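You operate a simulated robot arm through the tools that you are given. There is no shell and no other tool. Be economical: measure what you need, move in short steps, check, and stop when the job is done.

Carry out the task below with a simulated robot arm. There is one attempt and no reset: what you move stays moved.

TASK
Put the catch pot and the steel cup in the silver sieve.
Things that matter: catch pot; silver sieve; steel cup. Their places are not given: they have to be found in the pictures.

It is judged by the outcome, as a careful person would: the job done as asked, and still so three seconds after it is handed in. It fails if anything else is knocked over, pushed out of place, dropped, spilled or broken.

THE ROBOT
A 6-joint arm with a two-finger parallel gripper, fixed in place. Base frame: the origin is at the foot of the arm, x ahead of it, y to its left, z up; the work surface is at about z = 0. Lengths are in mm, angles in rad, forces in N, time in s.
With the tool pointing down near the work surface it reaches from about 140 to 580 mm from the base axis. Its first joint turns from -1.152 to 1.152 rad. Payload 2.1 kg.
Tool frame: the origin (TCP) lies between the finger pads and is the grasp point; the fingertips stand 30 mm ahead of it; z points along the fingers, y is the line along which they close. The gripper opens to 94 mm. The fingers are 28 mm wide and 10 mm thick; the gripper's body (50 by 96 mm) begins 55 mm behind the TCP.
Orientation is that of the tool frame in the base frame, as a unit quaternion [w, x, y, z]. With the fingers straight down and closing along the base's y, the tool's x points along the base's -x, its y along +y and its z along -z.

THE INTERFACE
- The arm moves only by the tool jog_arm. Its argument "series" is text: rows parted by semicolons, each of 7 numbers parted by spaces: the finger opening in m, from 0 to 0.094, then the shift along the tool's x, y, z in m, then the turn, a rotation vector about the tool's x, y, z in degrees. In form: claw x y z wx wy wz; .... A call has 1 to 10 rows; each row is the pose to reach, as a shift and turn from the pose commanded when the call began, along the tool's axes at that moment. A row lasts 0.2 s, in which the tool goes at most 50 mm and 0.15 rad; a call with a longer step from one row to the next is refused whole, and so is a gripper value outside its range. A pose out of reach is approached as far as the arm can. The call stops where the force on the tool passes 40 N (or 10 N more than at its start, if that is more) or the arm is blocked; 0.2 s more then pass. The fingers move at their own pace (about 72 mm/s each) and stop on an object; they squeeze with about 35 N. The grip force told is the motor's: it shows also when the fingers shut on nothing. Time passes only in rows, and 0.2 s behind the last, so rows that repeat a pose let the fingers close. It gives the time, the measured TCP pose, the force on the tool (base axes), the opening and the grip force at its end, in the units of the frame above (readings bear some noise).
- Cameras (640 x 400 px; columns grow to the right, rows downward): "scene" is fixed at [42.4, -352.3, 491]; the picture's right is [0.82, -0.58, 0.00], its down [-0.32, -0.44, -0.84] and it looks along [0.49, 0.68, -0.54] (base axes); focal length 339 px, centre (320, 200). "wrist" rides on the gripper at [-37, 0, -58] in the tool frame; the picture's right is [0.00, -1.00, 0.00], its down [0.97, 0.00, -0.24] and it looks along [0.24, 0.00, 0.97] (tool axes); focal length 218 px, centre (320, 200).
- snapshot(camera): a new picture of that camera. No time passes.
- probe_pixels(camera, pixels): there is no depth. For up to 12 entries [column, row, z] of the newest picture of that camera ("zoom" is the newest enlarged one), the place [x, y] in the base frame at which the ray of that pixel passes the height z, good to about 2 mm, but the place of the scene camera against the robot may be out by one fixed shift of up to 25 mm in any direction. No time passes.
- close_up(camera, box): a new picture of the part [left, top, right, bottom] of that camera's present view, enlarged. No time passes.
- close_job(): hands the job in; it is judged then, once.

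Work in short steps. Measure before you move; look again where a grasp or a placing could have gone wrong, and mend it. You have 60 turns and 20 pictures in all, the two below and enlarged ones among them. Open the gripper and draw the arm clear of the work before you hand the job in, unless the task says otherwise; then end with one line.

The tools are called by a JSON object that holds its "api" and its "payload". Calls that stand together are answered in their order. jog_arm: Moves the arm, as the interface text tells. Its arguments: {"type":"object","properties":{"series":{"type":"string"}},"required":["series"]} The other tools are called the same way: snapshot (camera) takes a picture; probe_pixels (camera, pixels) gives the place at which the rays of pixels pass given heights; close_up (camera, box) takes an enlarged picture of a part of a camera's view; close_job () hands the job in.

At the start:

```text
t: 0.0
eef_pos: [216.9, 259.1, 242.9]
orientation: [0.0, 0.0, 1.0, 0.0]
force: [-0.2, 0.3, 0.5]
finger_gap: 94.3
grip_force: 0.0
```

scene: 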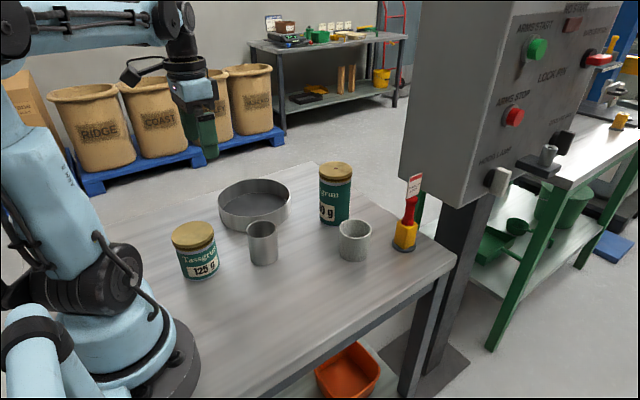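
wrist: 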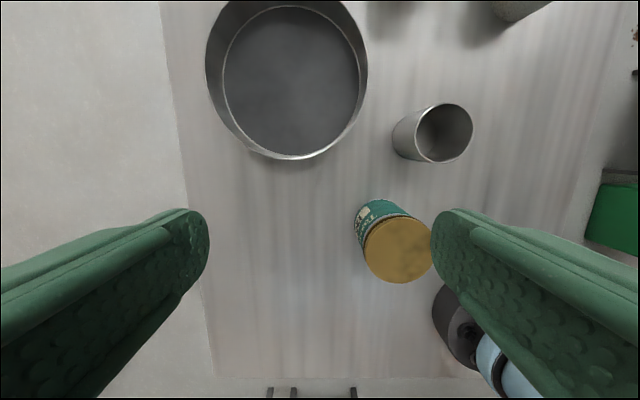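

I'll enlarge the scene to identify the objects, and probe the main points.

{"api": "close_up", "payload": {"camera": "scene", "box": [150, 140, 450, 300]}}

{"api": "probe_pixels", "payload": {"camera": "wrist", "pixels": [[290, 82, 0], [287, 158, 45], [206, 65, 45], [368, 70, 45], [445, 133, 70], [446, 104, 70], [435, 163, 70], [473, 125, 70], [416, 140, 70]]}}

{"api": "probe_pixels", "payload": {"camera": "scene", "pixels": [[254, 188, 45], [219, 200, 45], [290, 200, 45], [262, 228, 70], [264, 264, 0], [355, 230, 60], [353, 260, 0], [404, 249, 0], [335, 222, 0], [200, 277, 0]]}}

```text
2.13 times, centred on (300, 220) of scene
```

zoom: 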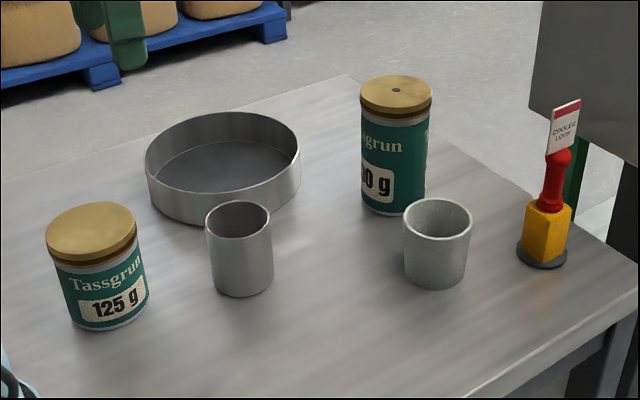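

```text
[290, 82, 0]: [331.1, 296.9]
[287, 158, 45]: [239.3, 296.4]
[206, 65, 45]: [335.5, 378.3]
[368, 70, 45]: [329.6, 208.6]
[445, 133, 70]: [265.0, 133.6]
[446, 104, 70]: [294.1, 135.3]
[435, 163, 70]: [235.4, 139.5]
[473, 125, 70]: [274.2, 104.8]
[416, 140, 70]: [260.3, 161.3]
```

```text
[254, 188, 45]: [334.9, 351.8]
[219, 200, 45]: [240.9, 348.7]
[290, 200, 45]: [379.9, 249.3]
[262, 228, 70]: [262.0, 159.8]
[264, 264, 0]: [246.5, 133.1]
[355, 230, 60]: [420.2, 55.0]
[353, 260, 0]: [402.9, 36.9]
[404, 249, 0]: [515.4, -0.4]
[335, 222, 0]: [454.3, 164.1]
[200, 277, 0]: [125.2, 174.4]
```

Two cups besides jars: a smooth one (steel) and a rougher grey one. Next I estimate heights by comparing rim and base centres.

{"api": "probe_pixels", "payload": {"camera": "zoom", "pixels": [[242, 279, 0], [239, 219, 60], [239, 219, 70], [239, 219, 80], [435, 272, 0], [437, 219, 60], [437, 219, 70], [404, 219, 60], [471, 219, 60], [206, 219, 70], [272, 219, 70], [225, 224, 0]]}}

{"api": "probe_pixels", "payload": {"camera": "zoom", "pixels": [[225, 194, 30], [225, 194, 40], [225, 194, 50], [223, 152, 40], [145, 160, 40], [301, 152, 40], [223, 111, 40], [396, 200, 0], [104, 320, 0], [90, 230, 80], [396, 95, 110]]}}

```text
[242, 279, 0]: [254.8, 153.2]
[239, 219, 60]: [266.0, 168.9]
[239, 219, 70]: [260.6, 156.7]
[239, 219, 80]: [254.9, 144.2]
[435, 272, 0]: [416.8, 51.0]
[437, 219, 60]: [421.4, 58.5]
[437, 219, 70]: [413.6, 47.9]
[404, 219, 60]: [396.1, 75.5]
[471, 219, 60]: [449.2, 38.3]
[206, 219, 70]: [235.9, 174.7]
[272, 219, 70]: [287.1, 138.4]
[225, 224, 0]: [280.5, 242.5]
```

```text
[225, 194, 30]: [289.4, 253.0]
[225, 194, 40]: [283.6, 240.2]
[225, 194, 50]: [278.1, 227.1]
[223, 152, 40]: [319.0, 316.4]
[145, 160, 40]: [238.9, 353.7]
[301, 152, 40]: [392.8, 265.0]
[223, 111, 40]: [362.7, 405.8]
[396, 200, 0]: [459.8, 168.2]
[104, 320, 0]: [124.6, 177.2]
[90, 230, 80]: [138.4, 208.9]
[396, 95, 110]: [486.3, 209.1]
```

Steel cup is near (265,133), about 73 tall; grey pot near (423,34); sieve centre near (330,296). I move above the steel cup at height and look.

{"api": "jog_arm", "payload": {"series": "0.094 -0.016 -0.042 0 0 0 0; 0.094 -0.032 -0.084 0 0 0 0; 0.094 -0.048 -0.126 0 0 0 0; 0.094 -0.048 -0.126 0 0 0 0"}}

{"api": "snapshot", "payload": {"camera": "wrist"}}

```text
t: 1.0
eef_pos: [265.2, 133.4, 243.5]
orientation: [0.0, 0.001, 1.0, 0.001]
force: [0.3, 0.3, -0.6]
finger_gap: 93.9
grip_force: 0.0
```

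```text
16 pictures are left
```

wrist: 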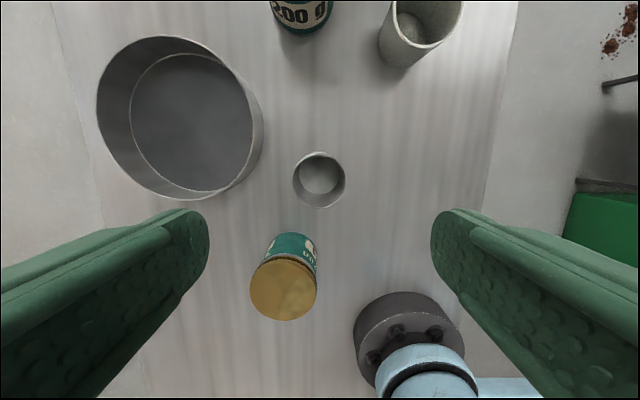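

{"api": "probe_pixels", "payload": {"camera": "wrist", "pixels": [[319, 179, 73], [293, 178, 73], [345, 178, 73], [318, 151, 73], [324, 208, 73], [283, 291, 80], [285, 256, 80], [97, 105, 40], [264, 125, 40], [175, 35, 40], [190, 199, 40], [192, 120, 3]]}}

```text
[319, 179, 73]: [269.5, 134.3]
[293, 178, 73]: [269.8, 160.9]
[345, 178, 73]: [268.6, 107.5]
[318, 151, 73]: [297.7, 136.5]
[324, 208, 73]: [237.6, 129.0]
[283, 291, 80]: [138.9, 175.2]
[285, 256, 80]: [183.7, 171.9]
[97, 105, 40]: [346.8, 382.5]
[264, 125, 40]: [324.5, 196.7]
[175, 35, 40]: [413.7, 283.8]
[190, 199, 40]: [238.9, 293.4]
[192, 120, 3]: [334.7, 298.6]
```

Cup centre (267,134), clear of jar (edge x≈184) and sieve. I descend to z≈50 and close.

{"api": "jog_arm", "payload": {"series": "0.094 -0.002 0.0005 0.045 0 0 0; 0.094 -0.002 0.0005 0.09 0 0 0; 0.094 -0.002 0.0005 0.135 0 0 0; 0.094 -0.002 0.0005 0.165 0 0 0; 0.094 -0.002 0.0005 0.193 0 0 0; 0.094 -0.002 0.0005 0.193 0 0 0; 0.04 -0.002 0.0005 0.193 0 0 0; 0.04 -0.002 0.0005 0.193 0 0 0; 0.04 -0.002 0.0005 0.193 0 0 0"}}

```text
t: 3.0
eef_pos: [265.6, 133.6, 48.8]
orientation: [0.0, 0.0, 1.0, 0.0]
force: [0.2, -0.6, -0.8]
finger_gap: 58.5
grip_force: 34.9
```

Cup is gripped (58.5 mm). I lift and carry it above the near part of the sieve at (288,294).

{"api": "jog_arm", "payload": {"series": "0.04 0 0 -0.04 0 0 0; 0.04 0 0 -0.08 0 0 0; 0.04 0 0 -0.11 0 0 0; 0.04 -0.005 0.04 -0.11 0 0 0; 0.04 -0.011 0.08 -0.11 0 0 0; 0.04 -0.017 0.12 -0.11 0 0 0; 0.04 -0.022 0.16 -0.11 0 0 0; 0.04 -0.022 0.16 -0.11 0 0 0"}}

{"api": "snapshot", "payload": {"camera": "wrist"}}

{"api": "snapshot", "payload": {"camera": "scene"}}

```text
t: 4.8
eef_pos: [288.2, 294.4, 158.2]
orientation: [0.001, 0.0, 1.0, 0.0]
force: [-0.4, -0.2, -0.4]
finger_gap: 58.4
grip_force: 34.4
```

```text
15 pictures are left
```

wrist: 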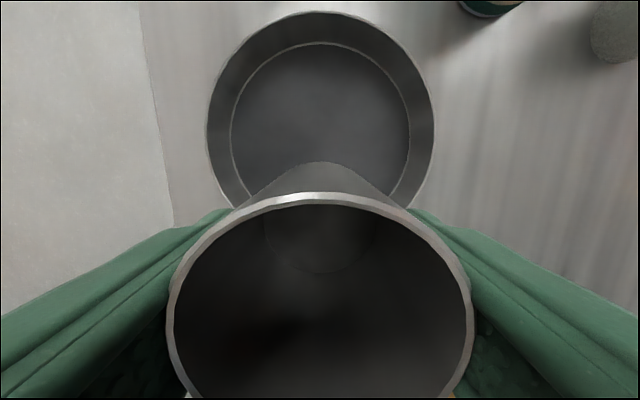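

```text
14 pictures are left
```

scene: 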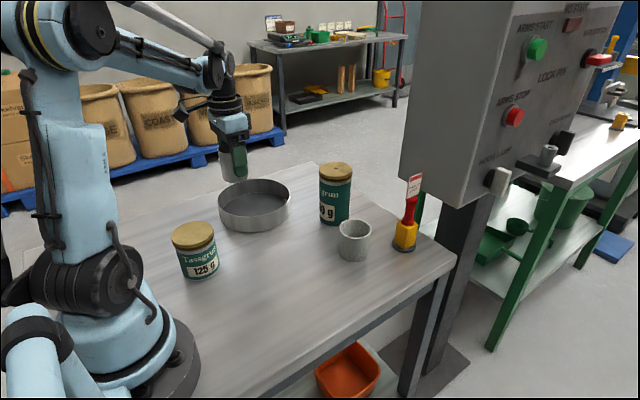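

{"api": "probe_pixels", "payload": {"camera": "wrist", "pixels": [[206, 120, 40], [434, 120, 40], [320, 11, 40], [320, 42, 2], [230, 130, 2], [410, 130, 2]]}}

```text
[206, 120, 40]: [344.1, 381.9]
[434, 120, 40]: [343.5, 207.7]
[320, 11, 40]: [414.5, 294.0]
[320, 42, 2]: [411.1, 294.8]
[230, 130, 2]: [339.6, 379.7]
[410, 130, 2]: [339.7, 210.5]
```

Sieve centre (327,295), inner radius ≈85: x=288 is good. I lower the cup in small steps.

{"api": "jog_arm", "payload": {"series": "0.04 0 0.0005 0.04 0 0 0; 0.04 0 0.0005 0.08 0 0 0; 0.04 0 0.0005 0.098 0 0 0; 0.04 0 0.0005 0.102 0 0 0; 0.04 0 0.0005 0.105 0 0 0; 0.04 0 0.0005 0.105 0 0 0"}}

```text
t: 6.2
eef_pos: [288.4, 295.5, 53.7]
orientation: [0.0, 0.0, 1.0, 0.0]
force: [0.7, -0.6, -0.2]
finger_gap: 58.5
grip_force: 34.5
```

{"api": "jog_arm", "payload": {"series": "0.04 0 0 0.001 0 0 0; 0.04 0 0 0.002 0 0 0; 0.04 0 0 0.003 0 0 0; 0.04 0 0 0.004 0 0 0; 0.04 0 0 0.004 0 0 0"}}

```text
t: 7.4
eef_pos: [288.6, 294.8, 49.5]
orientation: [0.001, 0.0, 1.0, 0.0]
force: [-2.3, -1.2, 27.6]
finger_gap: 58.6
grip_force: 35.4
```

Contact is felt (27 N up). I open modestly, and rise.

{"api": "jog_arm", "payload": {"series": "0.04 0 0 -0.001 0 0 0; 0.076 0 0 -0.001 0 0 0; 0.076 0 0 -0.001 0 0 0; 0.076 0 0 -0.03 0 0 0; 0.076 0 0 -0.07 0 0 0; 0.076 0 0 -0.11 0 0 0; 0.076 0 0 -0.15 0 0 0; 0.076 0 0 -0.15 0 0 0"}}

{"api": "snapshot", "payload": {"camera": "wrist"}}

```text
t: 9.2
eef_pos: [287.9, 294.7, 200.8]
orientation: [0.0, 0.0, 1.0, 0.0]
force: [0.7, 0.8, 0.3]
finger_gap: 75.9
grip_force: 0.0
```

```text
13 pictures are left
```

wrist: 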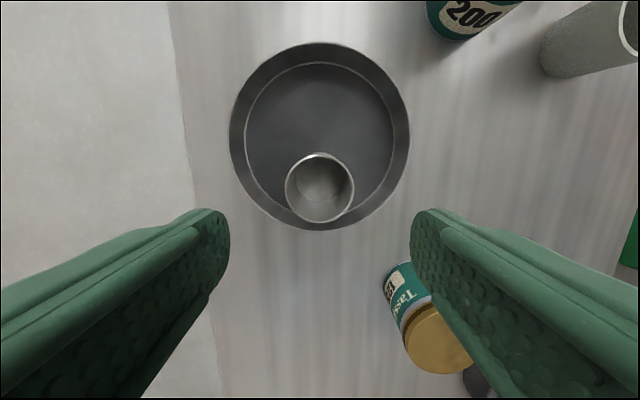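

The cup stands in the sieve. Next to the grey pot: I go to about (405,36,240).

{"api": "jog_arm", "payload": {"series": "0.094 0 0 -0.04 0 0 0; 0.094 -0.02 -0.043 -0.04 0 0 0; 0.094 -0.04 -0.086 -0.04 0 0 0; 0.094 -0.06 -0.129 -0.04 0 0 0; 0.094 -0.08 -0.172 -0.04 0 0 0; 0.094 -0.1 -0.215 -0.04 0 0 0; 0.094 -0.118 -0.258 -0.04 0 0 0; 0.094 -0.118 -0.258 -0.04 0 0 0"}}

{"api": "snapshot", "payload": {"camera": "wrist"}}

```text
t: 11.0
eef_pos: [409.3, 37.0, 237.6]
orientation: [0.0, 0.0, 1.0, 0.0]
force: [0.6, -0.3, 0.7]
finger_gap: 93.9
grip_force: 0.1
```

```text
12 pictures are left
```

wrist: 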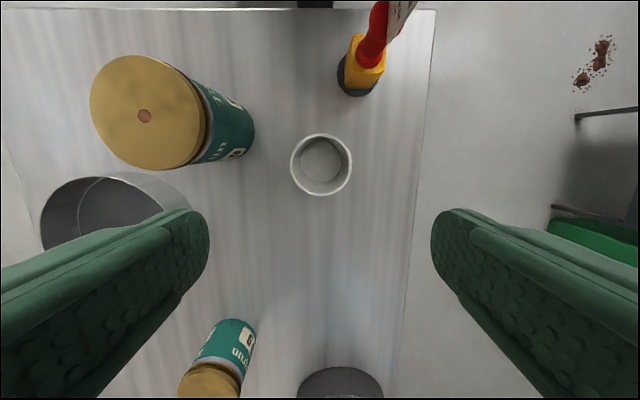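

{"api": "probe_pixels", "payload": {"camera": "wrist", "pixels": [[321, 164, 65], [290, 164, 65], [352, 164, 65], [321, 133, 65], [321, 196, 65], [358, 96, 0], [376, 75, 20], [375, 40, 100], [209, 130, 115], [255, 130, 0], [230, 160, 0], [145, 55, 115]]}}

```text
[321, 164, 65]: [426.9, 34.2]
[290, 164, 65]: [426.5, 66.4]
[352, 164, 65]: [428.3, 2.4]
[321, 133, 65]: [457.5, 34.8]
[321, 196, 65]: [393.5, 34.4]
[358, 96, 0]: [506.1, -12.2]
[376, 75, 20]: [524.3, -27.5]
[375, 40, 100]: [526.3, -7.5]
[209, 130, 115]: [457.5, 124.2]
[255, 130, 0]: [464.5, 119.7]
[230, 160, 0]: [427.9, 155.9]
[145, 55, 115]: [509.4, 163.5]
```

Pot centre (425.5,34), diameter ≈64; jar edge y≈120 and red tool x≥506 are clear. I descend and grip.

{"api": "jog_arm", "payload": {"series": "0.094 -0.016 -0.0027 0.03 0 0 0; 0.094 -0.016 -0.0027 0.075 0 0 0; 0.094 -0.016 -0.0027 0.12 0 0 0; 0.094 -0.016 -0.0027 0.16 0 0 0; 0.094 -0.016 -0.0027 0.192 0 0 0; 0.094 -0.016 -0.0027 0.192 0 0 0; 0.045 -0.016 -0.0027 0.192 0 0 0; 0.045 -0.016 -0.0027 0.192 0 0 0; 0.045 -0.016 -0.0027 0.192 0 0 0"}}

```text
t: 13.0
eef_pos: [423.7, 34.9, 47.1]
orientation: [0.0, 0.0, 1.0, 0.0]
force: [-0.4, 0.9, -0.1]
finger_gap: 64.8
grip_force: 35.0
```

Gripped (64.8). I lift 155 mm, then carry it above the far part of the sieve (369,295).

{"api": "jog_arm", "payload": {"series": "0.045 0 0 -0.035 0 0 0; 0.045 0 0 -0.075 0 0 0; 0.045 0 0 -0.115 0 0 0; 0.045 0 0 -0.155 0 0 0; 0.045 0.01 0.043 -0.155 0 0 0; 0.045 0.02 0.086 -0.155 0 0 0; 0.045 0.03 0.13 -0.155 0 0 0; 0.045 0.04 0.174 -0.155 0 0 0; 0.045 0.05 0.218 -0.155 0 0 0; 0.045 0.0555 0.26 -0.155 0 0 0"}}

{"api": "snapshot", "payload": {"camera": "scene"}}

{"api": "snapshot", "payload": {"camera": "wrist"}}

```text
t: 15.2
eef_pos: [370.0, 294.6, 202.7]
orientation: [0.0, 0.0, 1.0, 0.0]
force: [-0.4, -0.3, -0.4]
finger_gap: 64.8
grip_force: 35.2
```

```text
11 pictures are left
```

scene: 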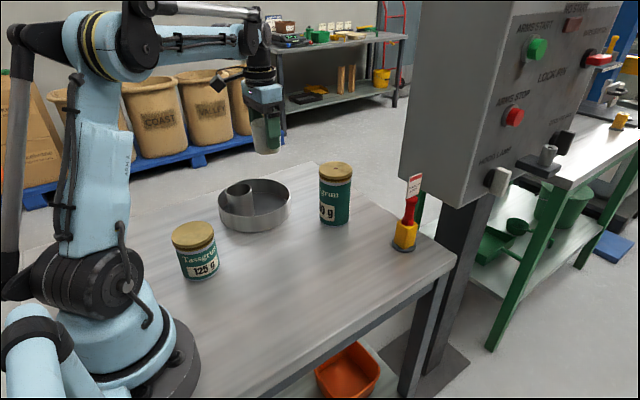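

```text
10 pictures are left
```

wrist: 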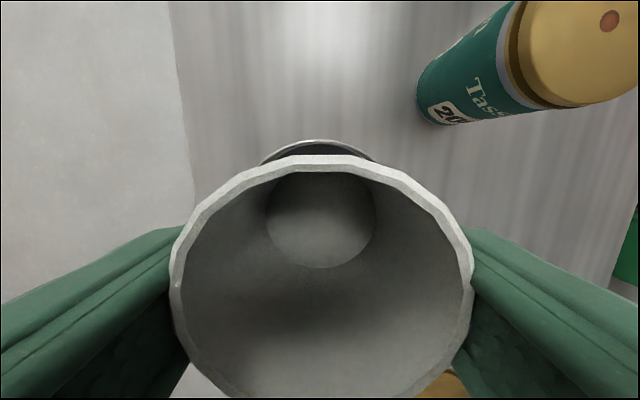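

Clear. I lower toward the sieve floor, slowing at the end (expected contact z≈49).

{"api": "jog_arm", "payload": {"series": "0.045 0 0 0.04 0 0 0; 0.045 0 0 0.08 0 0 0; 0.045 0 0 0.115 0 0 0; 0.045 0 0 0.14 0 0 0; 0.045 0 0 0.148 0 0 0; 0.045 0 0 0.15 0 0 0; 0.045 0 0 0.152 0 0 0; 0.045 0 0 0.153 0 0 0; 0.045 0 0 0.153 0 0 0"}}

```text
t: 17.2
eef_pos: [366.3, 295.3, 50.8]
orientation: [-0.001, 0.0, 1.0, 0.0]
force: [0.3, -0.7, -0.3]
finger_gap: 64.5
grip_force: 35.0
```

{"api": "jog_arm", "payload": {"series": "0.045 0 0 0.001 0 0 0; 0.045 0 0 0.002 0 0 0; 0.045 0 0 0.003 0 0 0; 0.045 0 0 0.003 0 0 0"}}

```text
t: 18.3
eef_pos: [365.8, 294.9, 48.0]
orientation: [0.001, 0.0, 1.0, 0.0]
force: [0.5, -1.2, 11.5]
finger_gap: 64.4
grip_force: 35.3
stopped in row 4: the force on the tool passed its limit (the readings are from after the stop); the commanded pose is now the measured one
```

Floor contact reached. I open to 80 mm and rise.

{"api": "jog_arm", "payload": {"series": "0.08 0 0 0 0 0 0; 0.08 0 0 0 0 0 0; 0.08 0 0 -0.005 0 0 0; 0.08 0 0 -0.04 0 0 0; 0.08 0 0 -0.08 0 0 0; 0.08 0 0 -0.12 0 0 0; 0.08 0 0 -0.16 0 0 0; 0.08 0 0 -0.2 0 0 0; 0.08 0 0 -0.2 0 0 0"}}

{"api": "snapshot", "payload": {"camera": "wrist"}}

{"api": "snapshot", "payload": {"camera": "scene"}}

```text
t: 20.3
eef_pos: [368.5, 294.4, 248.9]
orientation: [0.0, 0.001, 1.0, -0.001]
force: [-0.9, -0.4, 0.4]
finger_gap: 80.1
grip_force: 0.0
```

```text
9 pictures are left
```

wrist: 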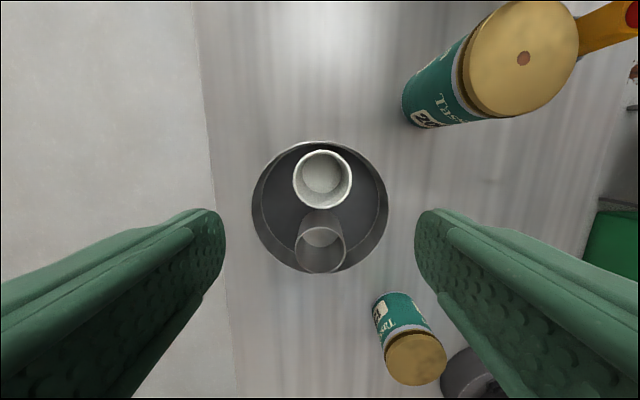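

```text
8 pictures are left
```

scene: 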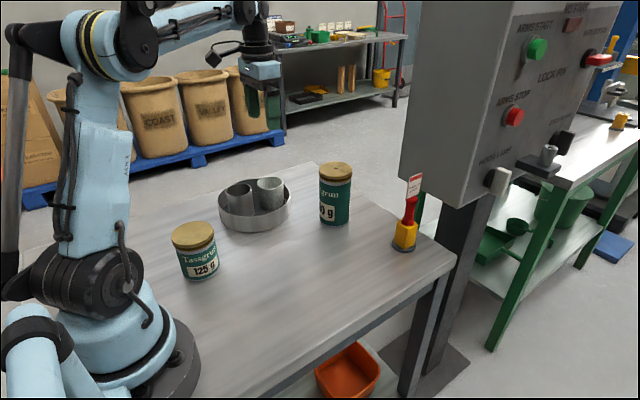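

Both are in the sieve; I check that they stand upright.

{"api": "close_up", "payload": {"camera": "scene", "box": [200, 155, 310, 245]}}

```text
4.44 times, centred on (255, 200) of scene
```

zoom: 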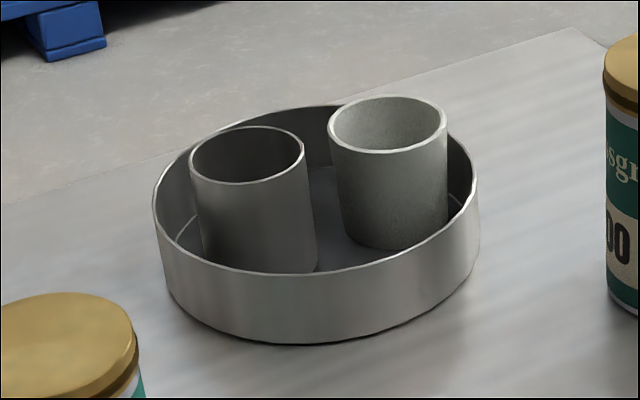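

Both stand upright inside the sieve, nothing else has moved, and the gripper is open and clear above. I hand in.

{"api": "close_job", "payload": {}}

```text
The job is handed in.
```

The catch pot and the steel cup are both standing upright in the silver sieve, and nothing else was moved. I took the rough grey cup to be the catch pot, since nothing on the table was labelled that way.
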